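You operate a simulated robot arm through the tools that you are given. There is no shell and no other tool.

The job below is to be done with a simulated robot arm. You get a single attempt, and the scene is never put back.

## Task
Set the controls near the middle of the drawer bench. At the end: the store dial is turned to chill; the grey call button is switched off; the blue call button is switched off; the green call button is switched on; whatever was shut is shut again. Leave all else as you found it, and nothing knocked over.

Only the result counts: the job must be done as asked and must still hold three seconds after the hand-in. Knocking over, shifting, dropping, spilling or breaking anything else fails it.

## Robot
A 6-joint arm with a two-finger parallel gripper, fixed in place. Base frame: the origin is at the foot of the arm, x ahead of it, y to its left, z up; the work surface is at about z = 0. Readings come in m, degrees, newtons and seconds.
With the tool pointing down near the work surface it reaches from about 0.24 to 0.58 m from the base axis. Its first joint turns from -166.0 to 166.0 degrees. Payload 1.5 kg.
Tool frame: the origin (TCP) lies between the finger pads and is the grasp point; the fingertips stand 0.03 m ahead of it; z points along the fingers, y is the line along which they close. The gripper opens to 0.08 m. The fingers are 0.017 m wide and 0.012 m thick; the gripper's body (0.04 by 0.082 m) begins 0.08 m behind the TCP.
Orientation is told as [roll, pitch, yaw] about the base's x, y, z axes, in that order, counted from this pose: with the fingers straight down and closing along the base's y, the tool's x points along the base's -x, its y along +y and its z along -z.

## Interface
- The arm moves only by the tool move_arm. Its argument "moves" is one flat list of numbers, 6 for each row, row after row: the shift along the base's x, y, z in cm, then the turn, a rotation vector about the base's x, y, z in degrees. In form: [x, y, z, ax, ay, az, x, y, z, ax, ay, az, ...]. A call has 1 to 20 rows; each row is the pose to reach, as a shift and turn from the pose commanded when the call began. "fingers" is the gripper command, from -1 (shut) to 1 (fully open), values between in proportion, set as the call begins (left out, the last holds). A row lasts 0.2 s, in which the tool goes at most 0.05 m and 8.6 degrees; a call with a longer step from one row to the next is refused whole, and so is a gripper value outside its range. Where a pose cannot be reached the arm comes as near as it can. A force on the tool above 40 N (or 10 N above the force at the start of the call, whichever is more), or a blocked arm, ends the call early, and 0.2 s more pass. The fingers move at their own pace (about 0.072 m/s each) and stop on an object; they squeeze with about 38 N. The grip force told is the motor's: it shows also when the fingers shut on nothing. Time passes only in rows, and 0.2 s behind the last, so rows that repeat a pose let the fingers close. It gives the time, the measured TCP pose, the force on the tool (base axes), the opening and the grip force at its end, in the units of the frame above (readings bear some noise), with the torque about the TCP (base axes, N m) and any sound that the robot's microphone picked up.
- Cameras (640 x 400 px; columns grow to the right, rows downward): "scene" is fixed at [0.0508, -0.6509, 0.7881]; the picture's right is [0.80, -0.59, 0.00], its down [-0.45, -0.62, -0.64] and it looks along [0.38, 0.52, -0.76] (base axes); focal length 367 px, centre (320, 200). "wrist" rides on the gripper at [0.072, -0.007, -0.122] in the tool frame; the picture's right is [0.09, 1.00, 0.00], its down [-0.84, 0.08, -0.54] and it looks along [-0.54, 0.05, 0.84] (tool axes); focal length 238 px, centre (320, 200). There is no depth. A picture from a camera that has moved, and an enlarged one, comes with that camera's place and axes in the base frame and with its lens.
- get_image(camera): a new picture of that camera. The clock stands still meanwhile.
- inspect(camera, box): a new picture of the part [left, top, right, bottom] of that camera's present view, enlarged. The clock stands still meanwhile.
- hand_in(): hands the job in; it is judged then, once.

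Places have to be worked out from the pictures, the camera data and where the tool is seen. Open the gripper and draw the arm clear of the work before you hand the job in, unless the task says otherwise.

The tools are called as a command line: name --argument value ..., lists and objects as JSON in quotes. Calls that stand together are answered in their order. move_arm: Moves the arm, as the interface text tells. Its arguments: {"type":"object","properties":{"moves":{"type":"array","items":{"type":"number"}},"fingers":{"type":"number"}},"required":["moves"]} The other tools are called the same way: get_image (camera) takes a picture; inspect (camera, box) takes an enlarged picture of a part of a camera's view; hand_in () hands the job in.

At the start:

```text
t: 0.0
position: [0.2985, -0.1926, 0.3273]
orientation: [0.0, 0.1, 0.1]
ft_force: [0.2, -0.2, 0.2]
torque: [0.01, -0.01, 0.0]
gripper_width: 0.0799
grip_force: 0.0
```

scene: 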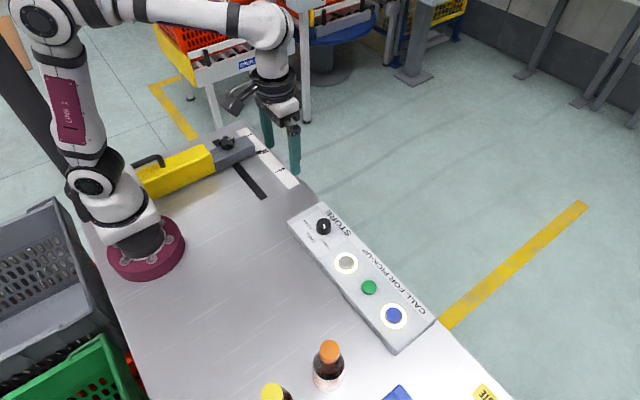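
wrist: 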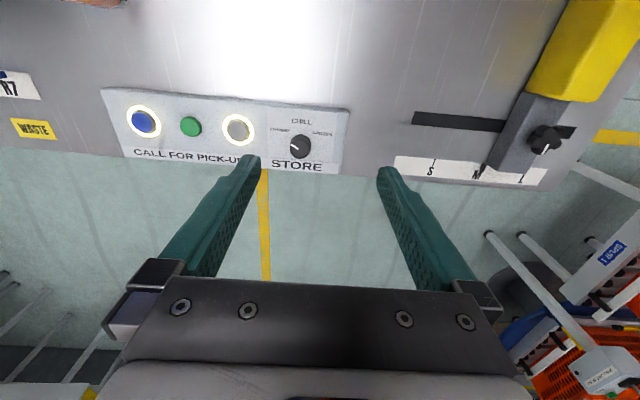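

I'll first look closely at the panel in both cameras to read the dial's labels and the lit states of the buttons.

inspect --camera "scene" --box '[270, 180, 450, 360]'

inspect --camera "wrist" --box '[90, 70, 370, 190]'

inspect --camera "wrist" --box '[250, 90, 360, 180]'

inspect --camera "scene" --box '[120, 100, 320, 230]'

```text
2.22 times, centred on (360, 270) of scene
camera zoom: at [0.0508, -0.6509, 0.7881], right [0.8, -0.59, 0.0], down [-0.45, -0.62, -0.64], along [0.38, 0.52, -0.76], focal length 815 px, centre (231, 44)
```

zoom: 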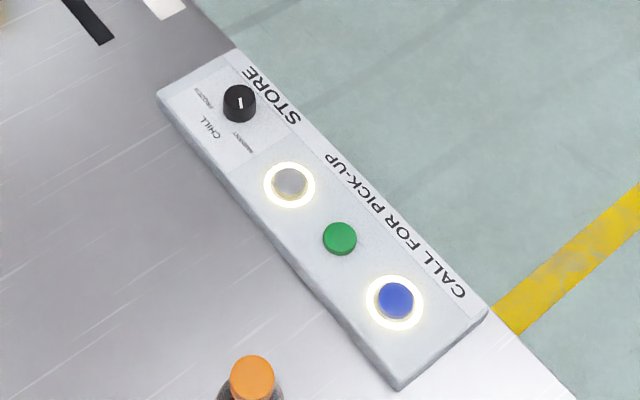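

```text
2.29 times, centred on (230, 130) of wrist
camera zoom: at [0.2261, -0.1983, 0.4479], right [-0.09, 1.0, 0.0], down [0.84, 0.08, 0.54], along [0.54, 0.05, -0.84], focal length 545 px, centre (526, 360)
```

zoom: 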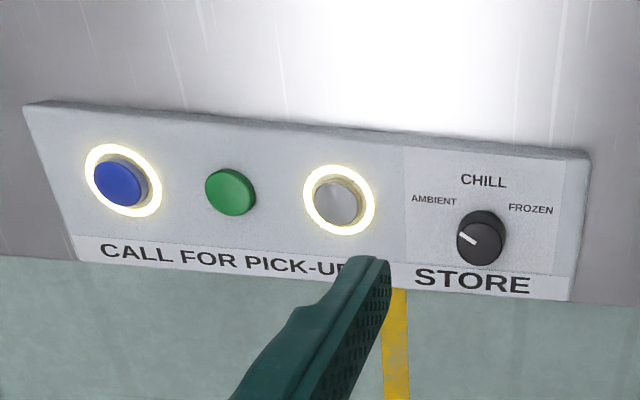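

```text
4.44 times, centred on (305, 135) of wrist
camera zoom: at [0.2261, -0.1983, 0.4479], right [-0.09, 1.0, 0.0], down [0.84, 0.08, 0.54], along [0.54, 0.05, -0.84], focal length 1059 px, centre (387, 489)
```

zoom: 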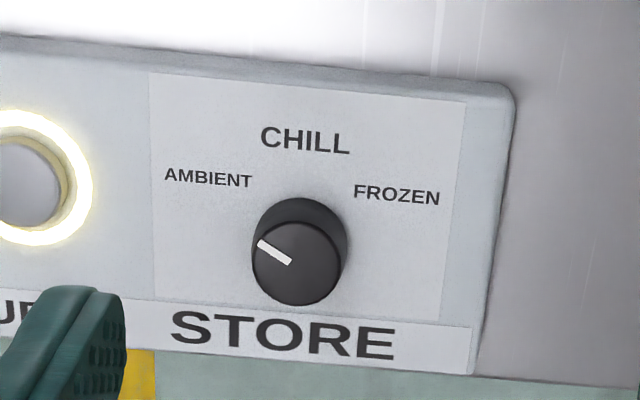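

```text
3.08 times, centred on (220, 165) of scene
camera zoom: at [0.0508, -0.6509, 0.7881], right [0.8, -0.59, 0.0], down [-0.45, -0.62, -0.64], along [0.38, 0.52, -0.76], focal length 1128 px, centre (628, 308)
```

zoom: 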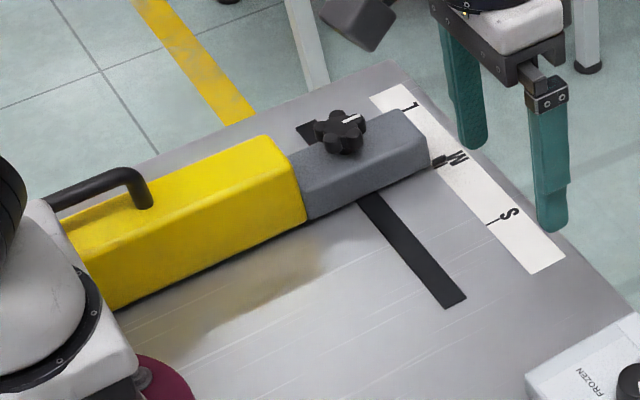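

The wrist view shows the blue and grey rings lit (on), green dark (off), and the dial pointing at AMBIENT, about 60° from CHILL. Triangulating the two views puts the dial top at about (0.378, -0.220, 0.055). The grey, green and blue buttons are near x 0.363 at y -0.328, -0.408 and -0.490. I'll move above the dial with the gripper open and look again from closer.

move_arm --moves '[1.6, -0.54, -3.3, 0, 0, 0, 3.2, -1.08, -6.6, 0, 0, 0, 4.8, -1.6, -9.9, 0, 0, 0, 6.4, -2.15, -13.2, 0, 0, 0, 7.95, -2.69, -16.7, 0, 0, 0, 7.95, -2.69, -16.7, 0, 0, 0]' --fingers 1

get_image --camera "wrist"

get_image --camera "scene"

```text
t: 1.4
position: [0.3777, -0.2207, 0.1636]
orientation: [0.0, -0.1, 0.0]
ft_force: [-0.7, -0.8, 0.5]
torque: [0.01, 0.01, -0.02]
gripper_width: 0.0804
grip_force: 0.1
```

```text
taken
camera wrist: at [0.3052, -0.2262, 0.283], right [-0.09, 1.0, 0.0], down [0.84, 0.08, 0.54], along [0.54, 0.05, -0.84], focal length 238 px, centre (320, 200)
```

wrist: 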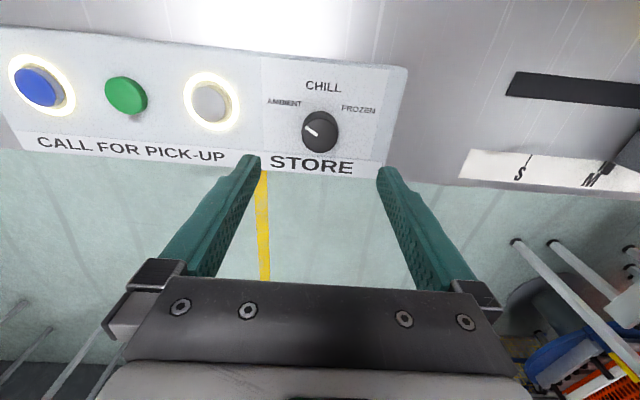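

```text
taken
```

scene: 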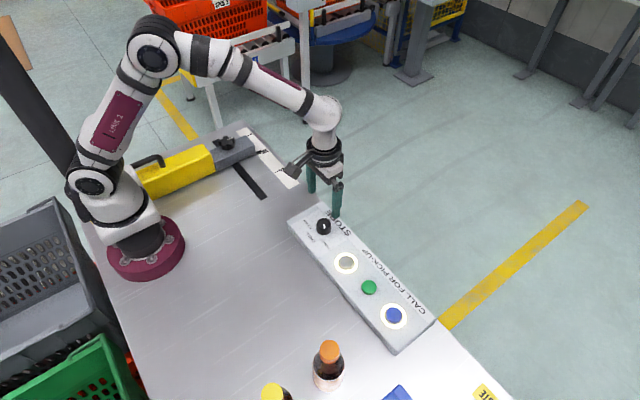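

The arm is where I commanded it. I'll zoom in on the dial and buttons from here to refine their positions and heights.

inspect --camera "wrist" --box '[256, 70, 416, 170]'

inspect --camera "wrist" --box '[0, 40, 256, 170]'

inspect --camera "scene" --box '[280, 180, 380, 280]'

```text
4.00 times, centred on (336, 120) of wrist
camera zoom: at [0.3052, -0.2262, 0.283], right [-0.09, 1.0, 0.0], down [0.84, 0.08, 0.54], along [0.54, 0.05, -0.84], focal length 953 px, centre (256, 520)
```

zoom: 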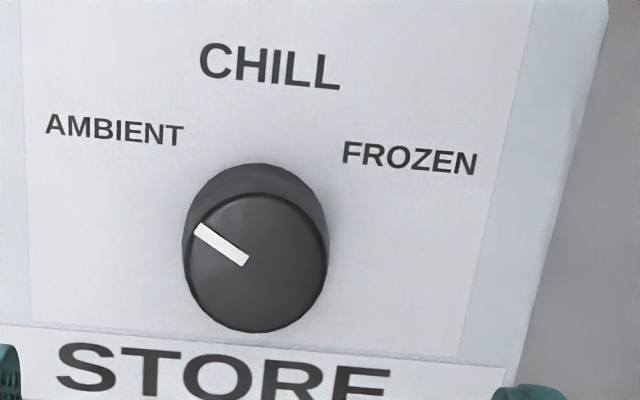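

```text
2.50 times, centred on (128, 105) of wrist
camera zoom: at [0.3052, -0.2262, 0.283], right [-0.09, 1.0, 0.0], down [0.84, 0.08, 0.54], along [0.54, 0.05, -0.84], focal length 596 px, centre (800, 438)
```

zoom: 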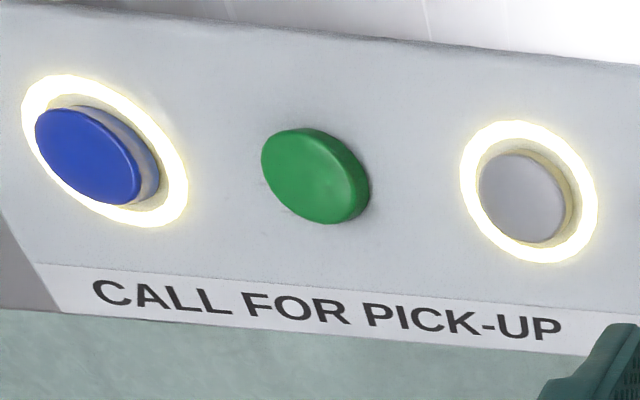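

```text
4.00 times, centred on (330, 230) of scene
camera zoom: at [0.0508, -0.6509, 0.7881], right [0.8, -0.59, 0.0], down [-0.45, -0.62, -0.64], along [0.38, 0.52, -0.76], focal length 1466 px, centre (280, 80)
```

zoom: 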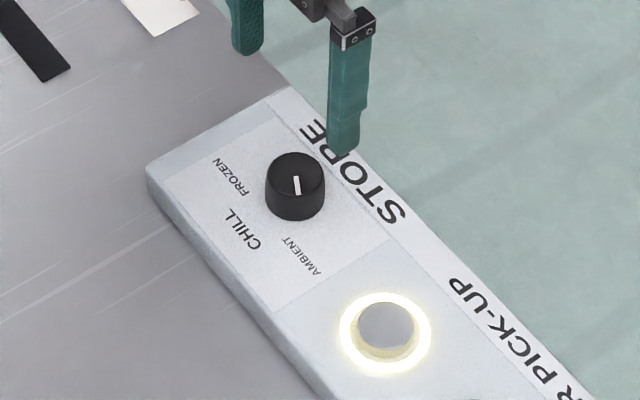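

Refined, the dial centre is about (0.378, -0.2196), with its top at z ≈ 0.053, a diameter of about 0.035 and the panel top near 0.028. The pointer is 60° from CHILL, so it needs -60° about z. I'll pre-turn the open gripper +30° and go partway down, so the twist runs from +30 to -30.

move_arm --moves '[0, 0, 0, 0, 0, 7.5, 0, 0, 0, 0, 0, 15, 0, 0, -1, 0, 0, 22.5, 0, 0, -3, 0, 0, 30, 0, 0, -6, 0, 0, 30, 0, 0, -6, 0, 0, 30, 0, 0, -6, 0, 0, 30]' --fingers 1

get_image --camera "wrist"

inspect --camera "scene" --box '[280, 160, 380, 260]'

```text
t: 3.0
position: [0.3771, -0.2182, 0.0999]
orientation: [0.0, 0.1, 30.0]
ft_force: [-0.3, 0.2, 0.5]
torque: [0.0, -0.01, -0.03]
gripper_width: 0.0801
grip_force: 0.1
```

```text
taken
camera wrist: at [0.3176, -0.2593, 0.2212], right [-0.58, 0.82, 0.0], down [0.69, 0.49, 0.54], along [0.44, 0.31, -0.84], focal length 238 px, centre (320, 200)
```

wrist: 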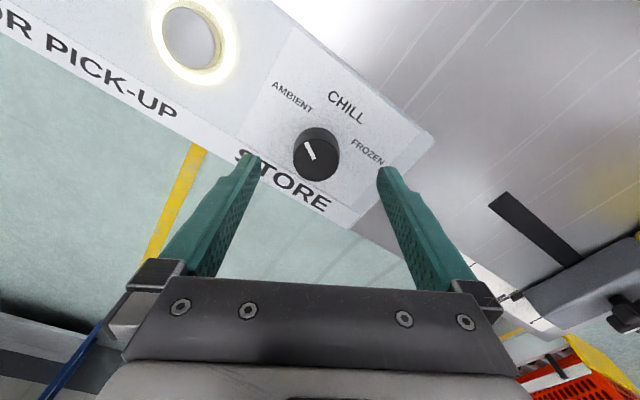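

```text
4.00 times, centred on (330, 210) of scene
camera zoom: at [0.0508, -0.6509, 0.7881], right [0.8, -0.59, 0.0], down [-0.45, -0.62, -0.64], along [0.38, 0.52, -0.76], focal length 1466 px, centre (280, 160)
```

zoom: 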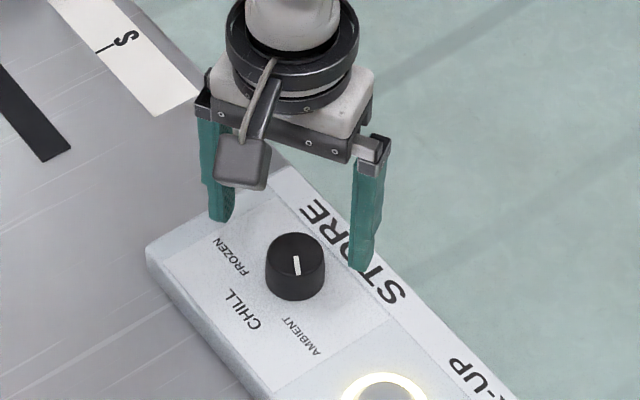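

The knob sits centred between the open fingers, at about (0.3775, -0.220). I'll go straight down 3.4 cm so the tips sit around the knob, just above the panel.

move_arm --moves '[0, -0.1, -1, 0, 0, 0, 0, -0.1, -2, 0, 0, 0, 0, -0.1, -3, 0, 0, 0, 0, -0.1, -3.4, 0, 0, 0, 0, -0.1, -3.4, 0, 0, 0]' --fingers 1

get_image --camera "wrist"

inspect --camera "scene" --box '[280, 160, 380, 260]'

```text
t: 4.2
position: [0.3774, -0.2207, 0.0654]
orientation: [0.0, 0.1, 29.9]
ft_force: [-0.3, 0.4, -0.2]
torque: [0.0, 0.01, 0.01]
gripper_width: 0.08
grip_force: 0.1
```

```text
taken
camera wrist: at [0.3183, -0.2609, 0.1869], right [-0.58, 0.82, 0.0], down [0.69, 0.48, 0.54], along [0.44, 0.31, -0.84], focal length 238 px, centre (320, 200)
```

wrist: 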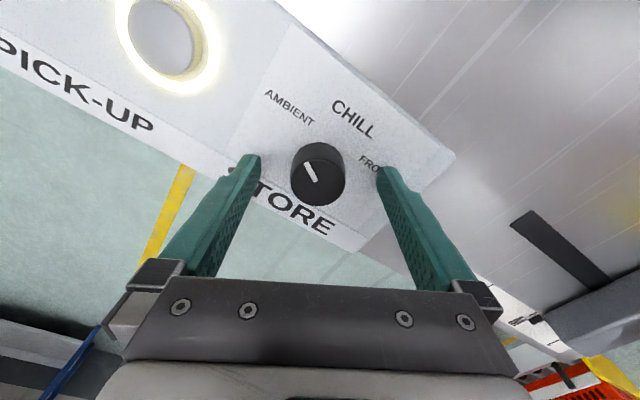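

```text
4.00 times, centred on (330, 210) of scene
camera zoom: at [0.0508, -0.6509, 0.7881], right [0.8, -0.59, 0.0], down [-0.45, -0.62, -0.64], along [0.38, 0.52, -0.76], focal length 1466 px, centre (280, 160)
```

zoom: 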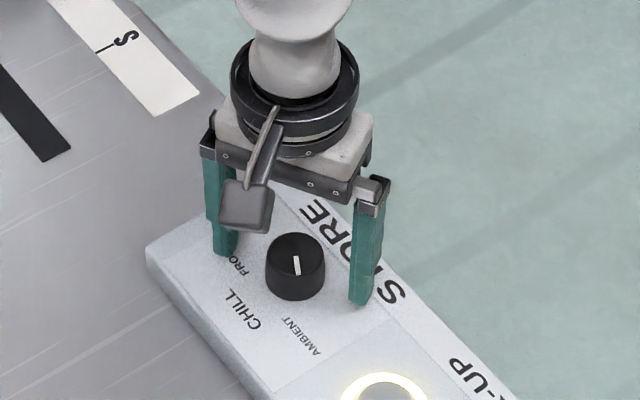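

The fingers straddle the knob symmetrically, with the tips at z ≈ 0.035. I'll close on it now.

move_arm --moves '[0, 0, 0, 0, 0, 0, 0, 0, 0, 0, 0, 0, 0, 0, 0, 0, 0, 0, 0, 0, 0, 0, 0, 0]' --fingers -1

get_image --camera "wrist"

```text
t: 5.2
position: [0.3766, -0.2205, 0.0659]
orientation: [-0.1, -0.1, 30.0]
ft_force: [9.4, -17.3, -10.2]
torque: [-0.59, -0.37, -0.06]
gripper_width: 0.0364
grip_force: 43.0
```

```text
taken
camera wrist: at [0.3186, -0.2615, 0.1872], right [-0.58, 0.82, 0.0], down [0.68, 0.49, 0.54], along [0.44, 0.31, -0.84], focal length 238 px, centre (320, 200)
```

wrist: 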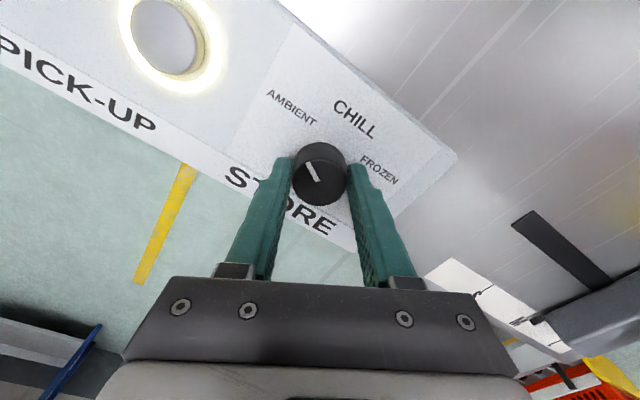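

The grip holds at 0.0364 m, but there is a sideways load of about 20 N, which means the knob axis is slightly off toward (+x, -y). I'll nudge the tool about 1 mm that way and check whether the load drops.

move_arm --moves '[0.05, -0.09, 0, 0, 0, 0, 0.05, -0.09, 0, 0, 0, 0]'

```text
t: 5.8
position: [0.3777, -0.2219, 0.0664]
orientation: [0.0, 0.0, 30.0]
ft_force: [-3.8, -16.0, 7.5]
torque: [-0.41, 0.08, -0.09]
gripper_width: 0.0366
grip_force: 42.6
```

The x load fell, but about 16 N in -y remains, so I'll shift another 1 mm in -y and re-read.

move_arm --moves '[-0.02, -0.1, 0, 0, 0, 0, -0.02, -0.1, 0, 0, 0, 0]'

```text
t: 6.4
position: [0.378, -0.2207, 0.0665]
orientation: [0.1, 0.0, 29.9]
ft_force: [-0.8, 3.6, 7.6]
torque: [0.04, 0.2, -0.13]
gripper_width: 0.0367
grip_force: 43.0
```

The load is now small, so the tool is centred on the knob. I'll twist about z by the first -30° in small steps and check the result.

move_arm --moves '[0, 0, 0, 0, 0, -5, 0, 0, 0, 0, 0, -10, 0, 0, 0, 0, 0, -15, 0, 0, 0, 0, 0, -20, 0, 0, 0, 0, 0, -25, 0, 0, 0, 0, 0, -30, 0, 0, 0, 0, 0, -30]'

get_image --camera "wrist"

inspect --camera "scene" --box '[280, 160, 380, 260]'

```text
t: 7.6
position: [0.3782, -0.2199, 0.0666]
orientation: [0.2, 0.0, 6.8]
ft_force: [-0.9, 1.6, 2.9]
torque: [0.1, -0.2, 0.0]
gripper_width: 0.0365
grip_force: 43.0
stopped in row 5: the force on the tool passed its limit at 41 N (the readings are from after the stop); the commanded pose is now the measured one
```

```text
taken
camera wrist: at [0.3072, -0.2352, 0.1873], right [-0.21, 0.98, 0.0], down [0.82, 0.17, 0.54], along [0.53, 0.12, -0.84], focal length 238 px, centre (320, 200)
```

wrist: 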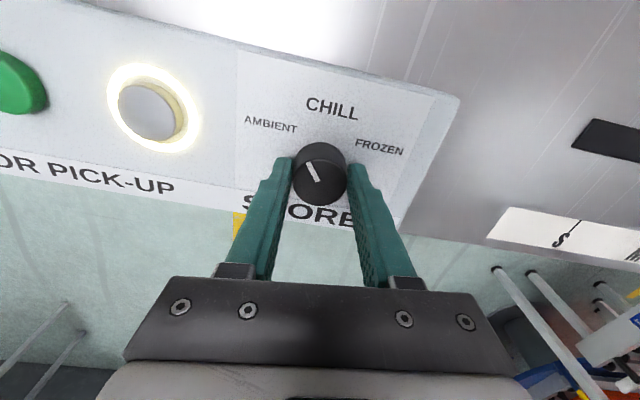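

```text
4.00 times, centred on (330, 210) of scene
camera zoom: at [0.0508, -0.6509, 0.7881], right [0.8, -0.59, 0.0], down [-0.45, -0.62, -0.64], along [0.38, 0.52, -0.76], focal length 1466 px, centre (280, 160)
```

zoom: 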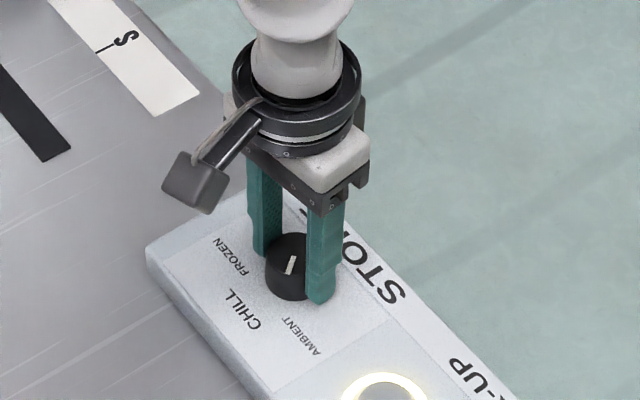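

The knob follows the gripper (yaw now 6.8°), and the call stopped only on a short force peak. The load is low again, so I'll continue more slowly toward yaw -30.

move_arm --moves '[0, 0, 0, 0, 0, -2.5, 0, 0, 0, 0, 0, -5, 0, 0, 0, 0, 0, -7.5, 0, 0, 0, 0, 0, -10, 0, 0, 0, 0, 0, -12.5, 0, 0, 0, 0, 0, -15, 0, 0, 0, 0, 0, -17.5, 0, 0, 0, 0, 0, -20, 0, 0, 0, 0, 0, -20]'

```text
t: 9.6
position: [0.3777, -0.2189, 0.0664]
orientation: [0.1, -0.1, -13.2]
ft_force: [4.5, 24.6, 18.3]
torque: [0.88, -0.11, 0.04]
gripper_width: 0.0368
grip_force: 42.5
```

No stop this time, but about 25 N has built up in +y, so I'll shift +y by about 1 mm to relieve it and then turn the remaining 17°.

move_arm --moves '[0, 0.1, 0, 0, 0, 0, 0, 0.1, 0, 0, 0, -2.5, 0, 0.1, 0, 0, 0, -5, 0, 0.1, 0, 0, 0, -7.5, 0, 0.1, 0, 0, 0, -10, 0, 0.1, 0, 0, 0, -12.5, 0, 0.1, 0, 0, 0, -15, 0, 0.1, 0, 0, 0, -17, 0, 0.1, 0, 0, 0, -17]'

get_image --camera "wrist"

inspect --camera "wrist" --box '[220, 70, 420, 220]'

inspect --camera "scene" --box '[280, 160, 380, 260]'

```text
t: 11.6
position: [0.3764, -0.2202, 0.0651]
orientation: [0.2, 0.0, -30.1]
ft_force: [18.7, 15.4, 2.7]
torque: [0.56, -0.47, 0.01]
gripper_width: 0.0368
grip_force: 43.2
```

```text
taken
camera wrist: at [0.312, -0.1887, 0.1872], right [0.42, 0.91, 0.0], down [0.76, -0.36, 0.54], along [0.49, -0.23, -0.84], focal length 238 px, centre (320, 200)
```

wrist: 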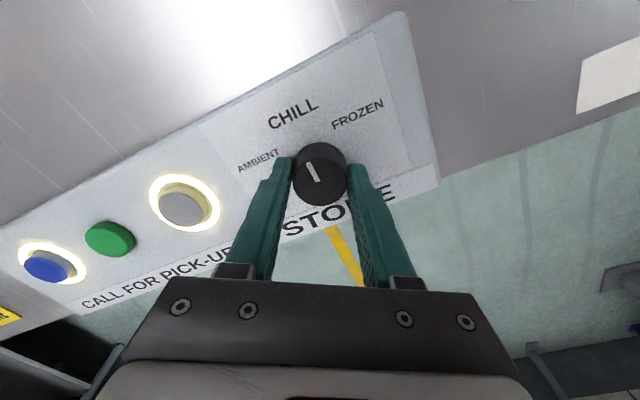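

```text
2.67 times, centred on (320, 145) of wrist
camera zoom: at [0.312, -0.1887, 0.1872], right [0.42, 0.91, 0.0], down [0.76, -0.36, 0.54], along [0.49, -0.23, -0.84], focal length 636 px, centre (320, 347)
```

zoom: 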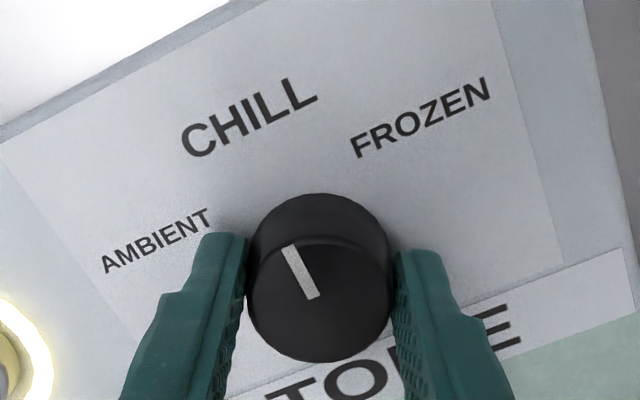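

```text
4.00 times, centred on (330, 210) of scene
camera zoom: at [0.0508, -0.6509, 0.7881], right [0.8, -0.59, 0.0], down [-0.45, -0.62, -0.64], along [0.38, 0.52, -0.76], focal length 1466 px, centre (280, 160)
```

zoom: 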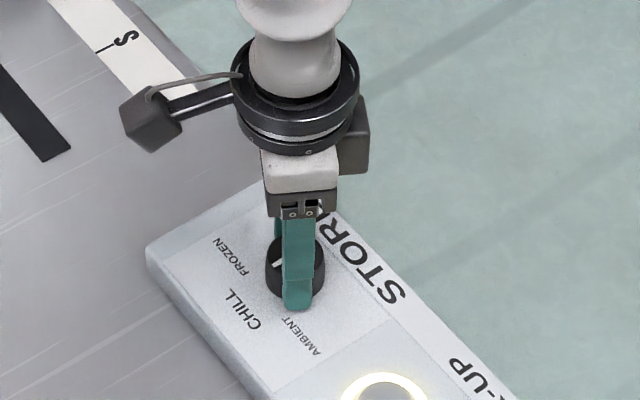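

Solving for the pointer direction in the wrist view gives almost exactly -x, which is CHILL. I'll open the fingers to release the knob, rise straight up and check that it stays.

move_arm --moves '[0, 0, 0, 0, 0, 0, 0, 0, 0, 0, 0, 0, 0, 0, 0, 0, 0, 0, 0, 0, 0, 0, 0, 0]' --fingers 1

move_arm --moves '[0, 0, 2, 0, 0, 0, 0, 0, 4, 0, 0, 0, 0, 0, 7, 0, 0, 5, 0, 0, 10, 0, 0, 12, 0, 0, 10, 0, 0, 20, 0, 0, 10, 0, 0, 25, 0, 0, 10, 0, 0, 30, 0, 0, 10, 0, 0, 30]'

get_image --camera "wrist"

inspect --camera "wrist" --box '[240, 70, 400, 170]'

inspect --camera "scene" --box '[280, 180, 440, 340]'

```text
t: 12.6
position: [0.3772, -0.2199, 0.0657]
orientation: [0.2, 0.0, -30.2]
ft_force: [-0.2, 0.3, -0.2]
torque: [0.02, 0.02, -0.01]
gripper_width: 0.0801
grip_force: 0.1
```

```text
t: 14.4
position: [0.3781, -0.2185, 0.1659]
orientation: [0.1, 0.1, -0.1]
ft_force: [-0.4, -0.3, -0.3]
torque: [0.0, -0.03, 0.02]
gripper_width: 0.0802
grip_force: 0.0
```

```text
taken
camera wrist: at [0.3058, -0.2254, 0.2874], right [-0.09, 1.0, 0.0], down [0.84, 0.07, 0.54], along [0.54, 0.05, -0.84], focal length 238 px, centre (320, 200)
```

wrist: 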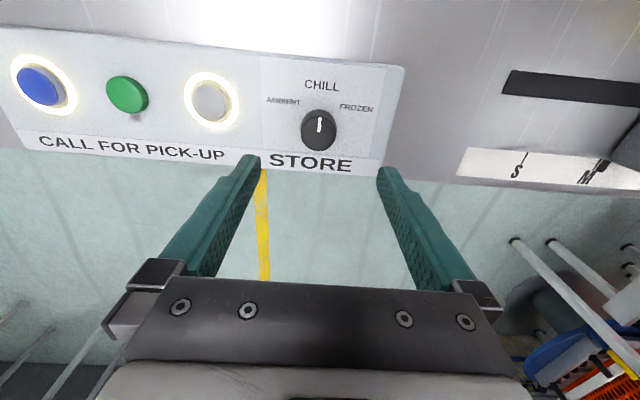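

```text
4.00 times, centred on (320, 120) of wrist
camera zoom: at [0.3058, -0.2254, 0.2874], right [-0.09, 1.0, 0.0], down [0.84, 0.07, 0.54], along [0.54, 0.05, -0.84], focal length 953 px, centre (320, 520)
```

zoom: 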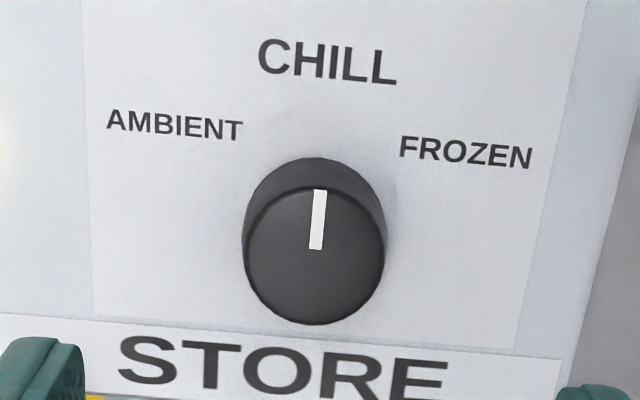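

```text
2.50 times, centred on (360, 260) of scene
camera zoom: at [0.0508, -0.6509, 0.7881], right [0.8, -0.59, 0.0], down [-0.45, -0.62, -0.64], along [0.38, 0.52, -0.76], focal length 917 px, centre (220, 50)
```

zoom: 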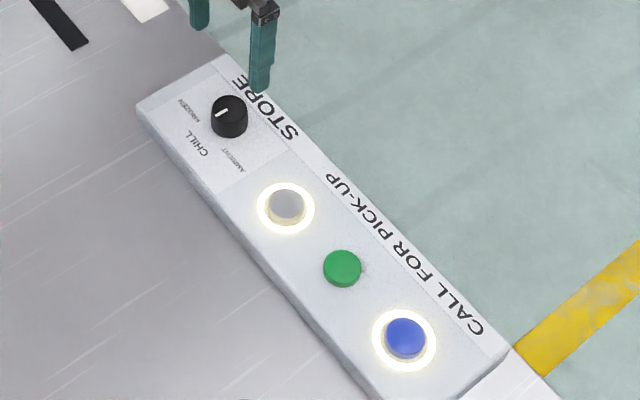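

The dial stays put after release, pointing at CHILL to within about 1°. Next is the grey button, whose cap centre I estimate at (0.362, -0.330) with its top at z ≈ 0.038. I'll close the fingers, move over it and stop with the tips about 1.5 cm above the cap.

move_arm --moves '[-0.5, -3.7, 0, 0, 0, 0, -1.0, -7.4, 0, 0, 0, 0, -1.6, -11.1, 0, 0, 0, 0, -1.6, -11.1, -4, 0, 0, 0, -1.6, -11.1, -8, 0, 0, 0, -1.6, -11.1, -8, 0, 0, 0]' --fingers -1

get_image --camera "wrist"

inspect --camera "scene" --box '[280, 180, 440, 340]'

```text
t: 15.8
position: [0.3618, -0.3315, 0.088]
orientation: [0.2, 0.0, -0.2]
ft_force: [-0.2, 0.6, -0.5]
torque: [-0.01, 0.04, 0.02]
gripper_width: 0.0
grip_force: 21.7
```

```text
taken
camera wrist: at [0.2898, -0.3374, 0.2086], right [-0.09, 1.0, 0.0], down [0.84, 0.07, 0.54], along [0.54, 0.05, -0.84], focal length 238 px, centre (320, 200)
```

wrist: 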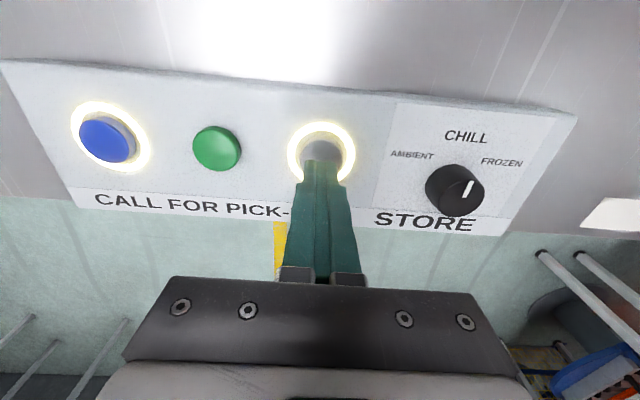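

```text
2.50 times, centred on (360, 260) of scene
camera zoom: at [0.0508, -0.6509, 0.7881], right [0.8, -0.59, 0.0], down [-0.45, -0.62, -0.64], along [0.38, 0.52, -0.76], focal length 917 px, centre (220, 50)
```

zoom: 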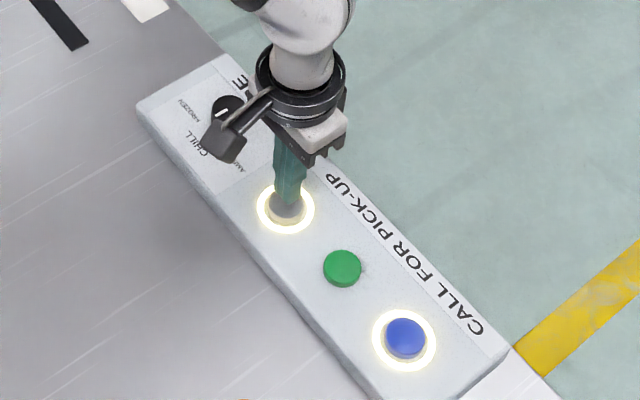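

The closed tips are right over the grey cap. I'll press down in small steps, pausing when I expect contact and light travel, and read the force and sound.

move_arm --moves '[-0.1, 0.1, -0.8, 0, 0, 0, -0.1, 0.1, -1.4, 0, 0, 0, -0.1, 0.1, -1.7, 0, 0, 0, -0.1, 0.1, -2.0, 0, 0, 0, -0.1, 0.1, -2.2, 0, 0, 0]' --fingers -1

inspect --camera "scene" --box '[280, 180, 440, 340]'

```text
t: 17.0
position: [0.3613, -0.3296, 0.0629]
orientation: [0.2, 0.0, -0.2]
ft_force: [-8.1, 0.5, 17.4]
torque: [-0.01, 0.18, -0.02]
gripper_width: 0.0
grip_force: 21.1
heard: click
```

```text
2.50 times, centred on (360, 260) of scene
camera zoom: at [0.0508, -0.6509, 0.7881], right [0.8, -0.59, 0.0], down [-0.45, -0.62, -0.64], along [0.38, 0.52, -0.76], focal length 917 px, centre (220, 50)
```

zoom: 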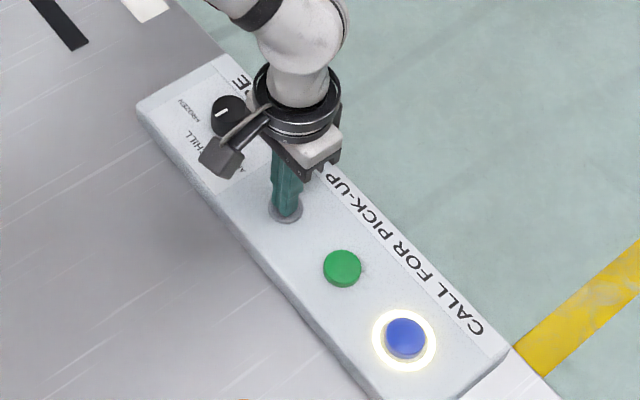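

I heard a click and the grey ring went dark. I'll lift straight off, check that it stays off, and move above green at about (0.360, -0.409).

move_arm --moves '[0, 0, 1, 0, 0, 0, 0, 0, 3, 0, 0, 0, 0, 0, 6, 0, 0, 0, 0, -4, 6, 0, 0, 0, -0.1, -8, 6, 0, 0, 0, -0.1, -8, 2.5, 0, 0, 0, -0.1, -8, 2.5, 0, 0, 0]' --fingers -1

get_image --camera "wrist"

inspect --camera "scene" --box '[280, 180, 440, 340]'

```text
t: 18.6
position: [0.3606, -0.4096, 0.0891]
orientation: [0.2, -0.1, -0.2]
ft_force: [0.6, 0.1, -0.5]
torque: [0.01, 0.01, 0.01]
gripper_width: 0.0
grip_force: 21.5
```

```text
taken
camera wrist: at [0.2886, -0.4152, 0.2098], right [-0.09, 1.0, 0.0], down [0.84, 0.07, 0.54], along [0.54, 0.05, -0.84], focal length 238 px, centre (320, 200)
```

wrist: 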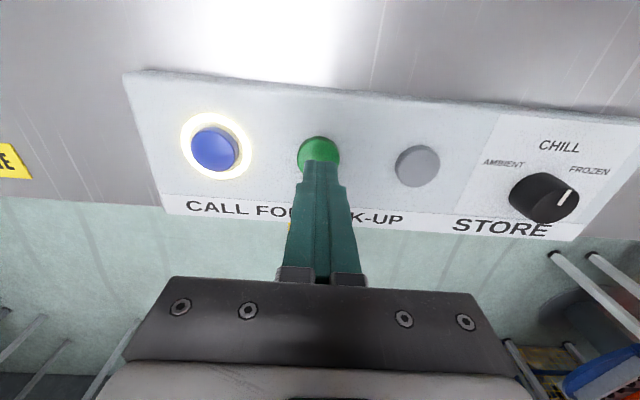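

```text
2.50 times, centred on (360, 260) of scene
camera zoom: at [0.0508, -0.6509, 0.7881], right [0.8, -0.59, 0.0], down [-0.45, -0.62, -0.64], along [0.38, 0.52, -0.76], focal length 917 px, centre (220, 50)
```

zoom: 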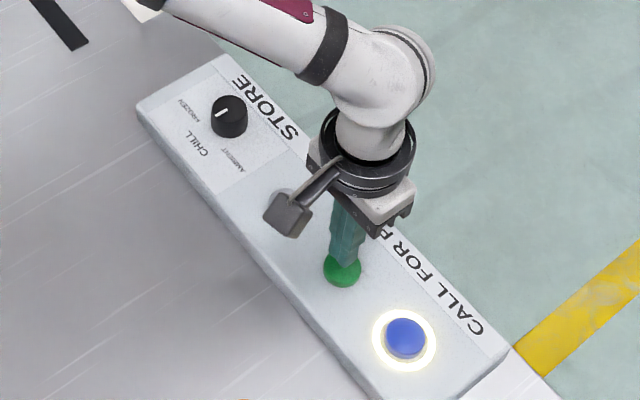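

Grey stays off and the dial is unchanged. The tips are over the green cap, so I'll press it the same way.

move_arm --moves '[-0.15, 0, -0.8, 0, 0, 0, -0.15, 0, -1.4, 0, 0, 0, -0.15, 0, -1.8, 0, 0, 0, -0.15, 0, -2.1, 0, 0, 0, -0.15, 0, -2.3, 0, 0, 0]' --fingers -1

inspect --camera "scene" --box '[280, 180, 440, 340]'

```text
t: 19.8
position: [0.3582, -0.4087, 0.0672]
orientation: [0.1, 0.0, -0.2]
ft_force: [1.0, 1.8, 6.8]
torque: [0.02, -0.05, 0.09]
gripper_width: 0.0001
grip_force: 21.0
heard: click
```

```text
2.50 times, centred on (360, 260) of scene
camera zoom: at [0.0508, -0.6509, 0.7881], right [0.8, -0.59, 0.0], down [-0.45, -0.62, -0.64], along [0.38, 0.52, -0.76], focal length 917 px, centre (220, 50)
```

zoom: 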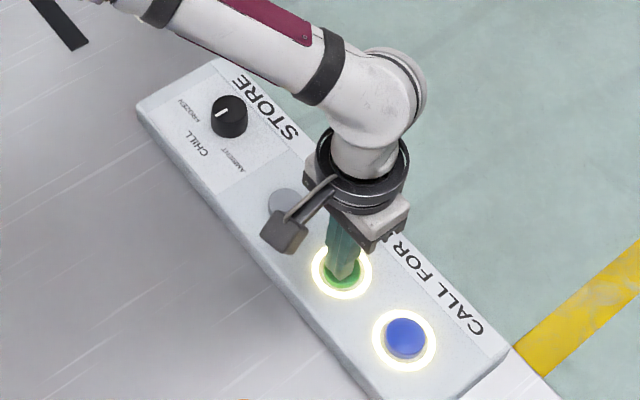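

I heard a click and the green ring lit. I'll lift off and check it. Blue sits about 0.61 m from the base, past straight-down reach, so I'll then tilt the tool about 15° outward while still high and move above it.

move_arm --moves '[0, 0, 1, 0, 0, 0, 0, 0, 3, 0, 0, 0, 0, 0, 6, 0, 0, 0, 0, 0, 6, -6.03, -4.46, 0, 0, 0, 6, -12.06, -8.93, 0, 0, -3.5, 6, -12.06, -8.93, 0, 0, -3.5, 6, -12.06, -8.93, 0]' --fingers -1

get_image --camera "wrist"

get_image --camera "scene"

inspect --camera "scene" --box '[280, 180, 440, 340]'

```text
t: 21.4
position: [0.3575, -0.4444, 0.1271]
orientation: [-12.1, -8.9, 0.8]
ft_force: [-0.1, 0.4, 0.5]
torque: [-0.01, -0.01, -0.03]
gripper_width: 0.0
grip_force: 21.3
```

```text
taken
camera wrist: at [0.2678, -0.4259, 0.2341], right [-0.07, 0.97, -0.22], down [0.74, 0.2, 0.64], along [0.66, -0.12, -0.74], focal length 238 px, centre (320, 200)
```

wrist: 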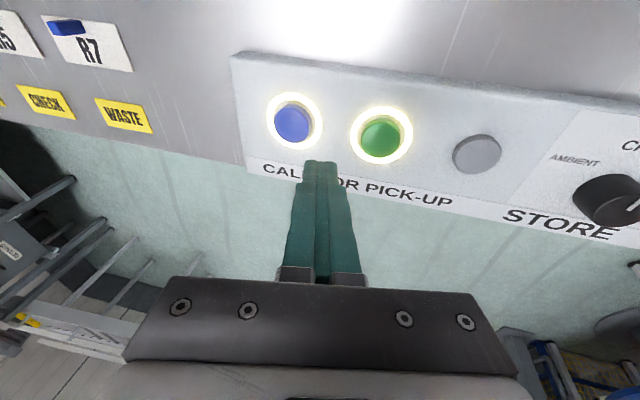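

```text
taken
```

scene: 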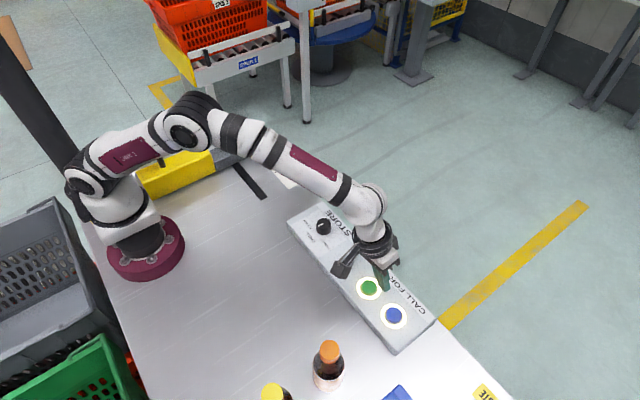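

```text
2.50 times, centred on (360, 260) of scene
camera zoom: at [0.0508, -0.6509, 0.7881], right [0.8, -0.59, 0.0], down [-0.45, -0.62, -0.64], along [0.38, 0.52, -0.76], focal length 917 px, centre (220, 50)
```

zoom: 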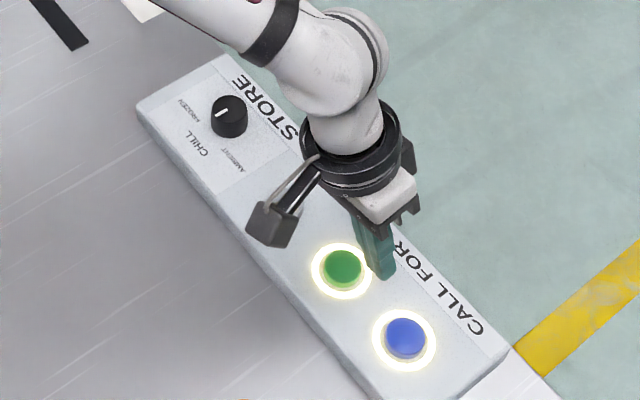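

Green stays on and grey stays off, with the tilted pose reached. The blue cap works out at about (0.360, -0.489, 0.04), so I'll shift 4 cm in -y at this height and then come down to just above it.

move_arm --moves '[0, -2.0, 0, 0, 0, 0, 0, -4.1, 0, 0, 0, 0, 0, -4.1, -2, 0, 0, 0, 0, -4.1, -3.7, 0, 0, 0, 0, -4.1, -3.7, 0, 0, 0]' --fingers -1

get_image --camera "wrist"

inspect --camera "scene" --box '[300, 200, 460, 360]'

```text
t: 22.6
position: [0.3578, -0.4863, 0.0884]
orientation: [-11.9, -9.0, 0.8]
ft_force: [-0.1, 0.1, 0.6]
torque: [0.0, -0.01, 0.01]
gripper_width: 0.0
grip_force: 21.4
```

```text
taken
camera wrist: at [0.269, -0.4677, 0.1964], right [-0.07, 0.97, -0.22], down [0.74, 0.2, 0.64], along [0.66, -0.12, -0.74], focal length 238 px, centre (320, 200)
```

wrist: 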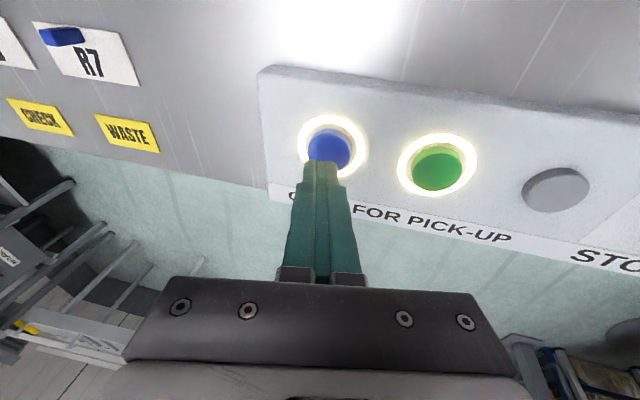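

```text
2.50 times, centred on (380, 280) of scene
camera zoom: at [0.0508, -0.6509, 0.7881], right [0.8, -0.59, 0.0], down [-0.45, -0.62, -0.64], along [0.38, 0.52, -0.76], focal length 917 px, centre (170, 0)
```

zoom: 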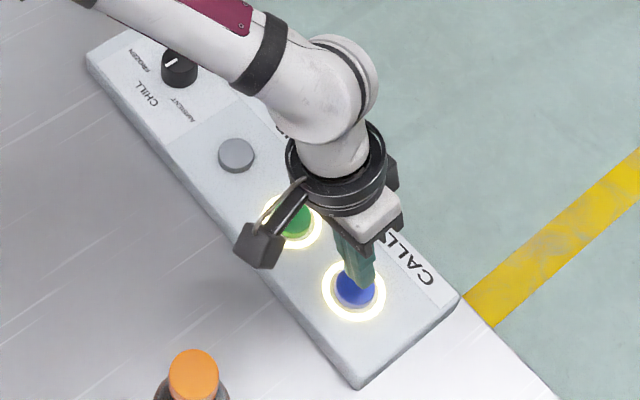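

The tilted tips hover over the blue cap, offset slightly outward so the low edge will land near its centre. I'll press straight down slowly.

move_arm --moves '[-0.1, 0.1, -0.7, 0, 0, 0, -0.1, 0.1, -1.2, 0, 0, 0, -0.1, 0.1, -1.6, 0, 0, 0, -0.1, 0.1, -1.85, 0, 0, 0, -0.1, 0.1, -2.1, 0, 0, 0]' --fingers -1

inspect --camera "scene" --box '[300, 200, 460, 360]'

```text
t: 23.8
position: [0.3573, -0.4849, 0.0694]
orientation: [-11.8, -9.0, 0.8]
ft_force: [1.6, 0.2, 2.4]
torque: [0.03, -0.02, 0.0]
gripper_width: 0.0
grip_force: 21.5
heard: click
```

```text
2.50 times, centred on (380, 280) of scene
camera zoom: at [0.0508, -0.6509, 0.7881], right [0.8, -0.59, 0.0], down [-0.45, -0.62, -0.64], along [0.38, 0.52, -0.76], focal length 917 px, centre (170, 0)
```

zoom: 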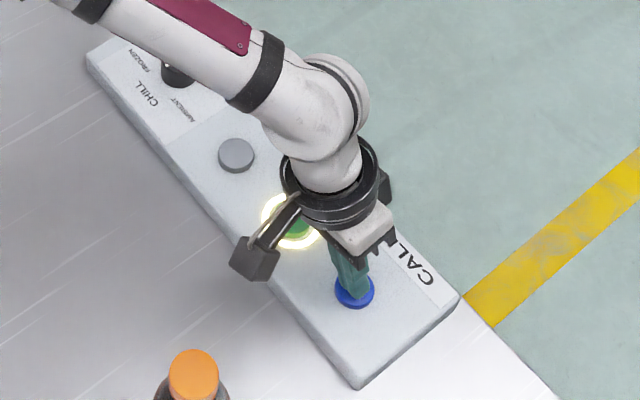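

I heard a click and the blue ring is off. I'll lift straight off, level the tool and draw back above the bench.

move_arm --moves '[0, 0, 1, 0, 0, 0, 0, 0, 3, 0, 0, 0, 0, 0, 7, 0, 0, 0, 0, 0, 11, 0, 0, 0, 0, 3, 13, 6, 4.5, 0, -1, 6, 15, 12, 8.9, 0, -1.5, 9, 17, 12, 8.9, 0, -2, 12.5, 19, 12, 8.9, 0, -2.7, 16, 21, 12, 8.9, 0, -3.4, 19.5, 22.5, 12, 8.9, 0, -4, 23, 24, 12, 8.9, 0, -5, 26.5, 25, 12, 8.9, 0, -5.7, 29.3, 26, 12, 8.9, 0, -5.7, 29.3, 26, 12, 8.9, 0]' --fingers -1

get_image --camera "scene"

get_image --camera "wrist"

```text
t: 26.8
position: [0.3033, -0.1934, 0.3286]
orientation: [0.1, 0.0, -0.2]
ft_force: [0.0, -0.8, 0.7]
torque: [-0.03, -0.03, -0.01]
gripper_width: 0.0
grip_force: 21.5
```

```text
taken
```

scene: 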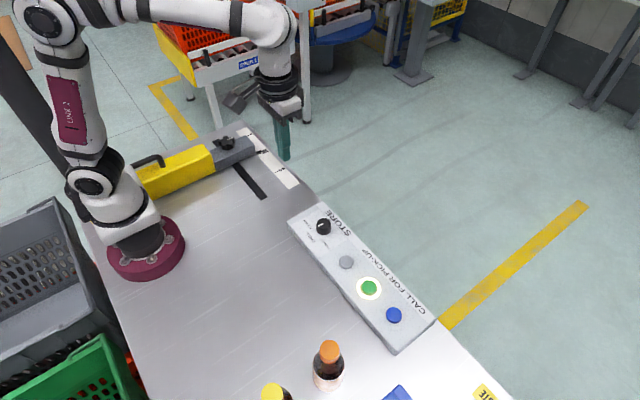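

```text
taken
camera wrist: at [0.2305, -0.1987, 0.4497], right [-0.09, 1.0, 0.0], down [0.84, 0.07, 0.54], along [0.54, 0.05, -0.84], focal length 238 px, centre (320, 200)
```

wrist: 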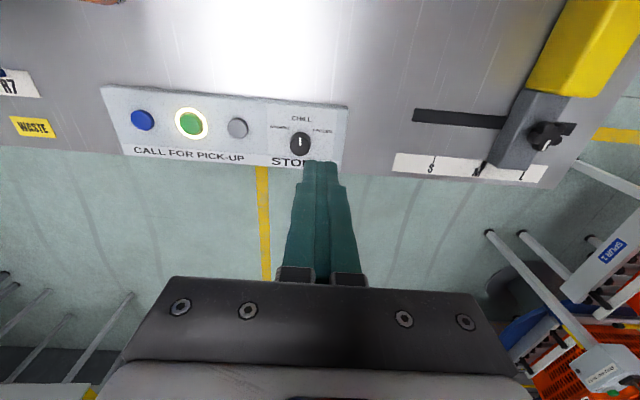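

Blue and grey are now dark, green is lit and the dial points at CHILL. Nothing was opened, and the bottles, slider and the rest look unmoved. I'll open the gripper and wait a few seconds to confirm everything holds.

move_arm --moves '[0, 0, 0, 0, 0, 0, 0, 0, 0, 0, 0, 0, 0, 0, 0, 0, 0, 0, 0, 0, 0, 0, 0, 0, 0, 0, 0, 0, 0, 0, 0, 0, 0, 0, 0, 0, 0, 0, 0, 0, 0, 0, 0, 0, 0, 0, 0, 0, 0, 0, 0, 0, 0, 0, 0, 0, 0, 0, 0, 0, 0, 0, 0, 0, 0, 0, 0, 0, 0, 0, 0, 0, 0, 0, 0, 0, 0, 0, 0, 0, 0, 0, 0, 0, 0, 0, 0, 0, 0, 0]' --fingers 1

inspect --camera "wrist" --box '[90, 70, 370, 190]'

inspect --camera "scene" --box '[120, 100, 440, 300]'

```text
t: 30.0
position: [0.303, -0.1928, 0.3287]
orientation: [0.1, -0.1, -0.2]
ft_force: [-0.4, -0.7, 0.0]
torque: [0.03, 0.01, -0.03]
gripper_width: 0.08
grip_force: 0.0
```

```text
2.29 times, centred on (230, 130) of wrist
camera zoom: at [0.2306, -0.199, 0.4496], right [-0.09, 1.0, 0.0], down [0.84, 0.07, 0.54], along [0.54, 0.05, -0.84], focal length 545 px, centre (526, 360)
```

zoom: 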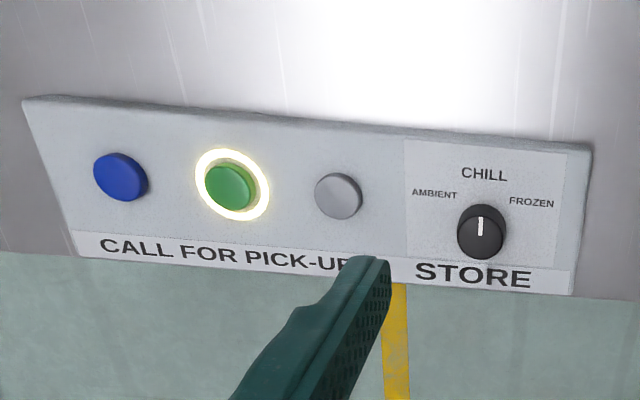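

```text
2.00 times, centred on (280, 200) of scene
camera zoom: at [0.0508, -0.6509, 0.7881], right [0.8, -0.59, 0.0], down [-0.45, -0.62, -0.64], along [0.38, 0.52, -0.76], focal length 733 px, centre (400, 200)
```

zoom: 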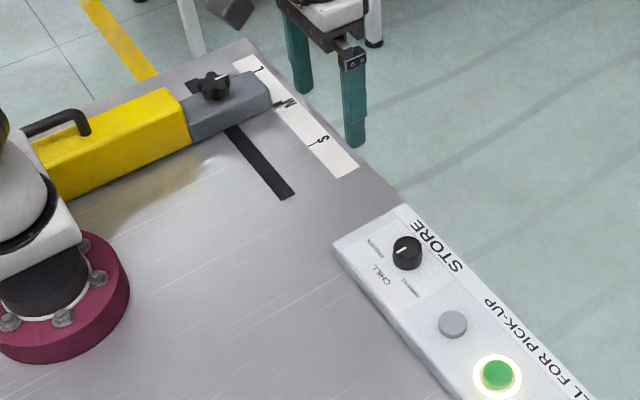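

After more than three seconds everything holds: dial on CHILL, grey and blue off, green on. The gripper is open and the arm is clear of the bench, so I'm handing in.

hand_in

```text
The job is handed in.
```

The controls are set as asked, and I've handed the job in. I don't have the judging result.

- **Store dial:** turned from AMBIENT to CHILL; in the pictures its pointer is within about 1° of the mark.
- **Grey and blue call buttons:** both were lit; each clicked when pressed and is now dark.
- **Green call button:** it was dark; it clicked when pressed and is now lit.

The dial, grey and green held through a wait of just over three seconds before the hand-in, and blue was still off at the end of it. I opened nothing, so there was nothing to shut again. The other items looked unmoved in the last pictures, and the arm finished clear of the bench with the gripper open.
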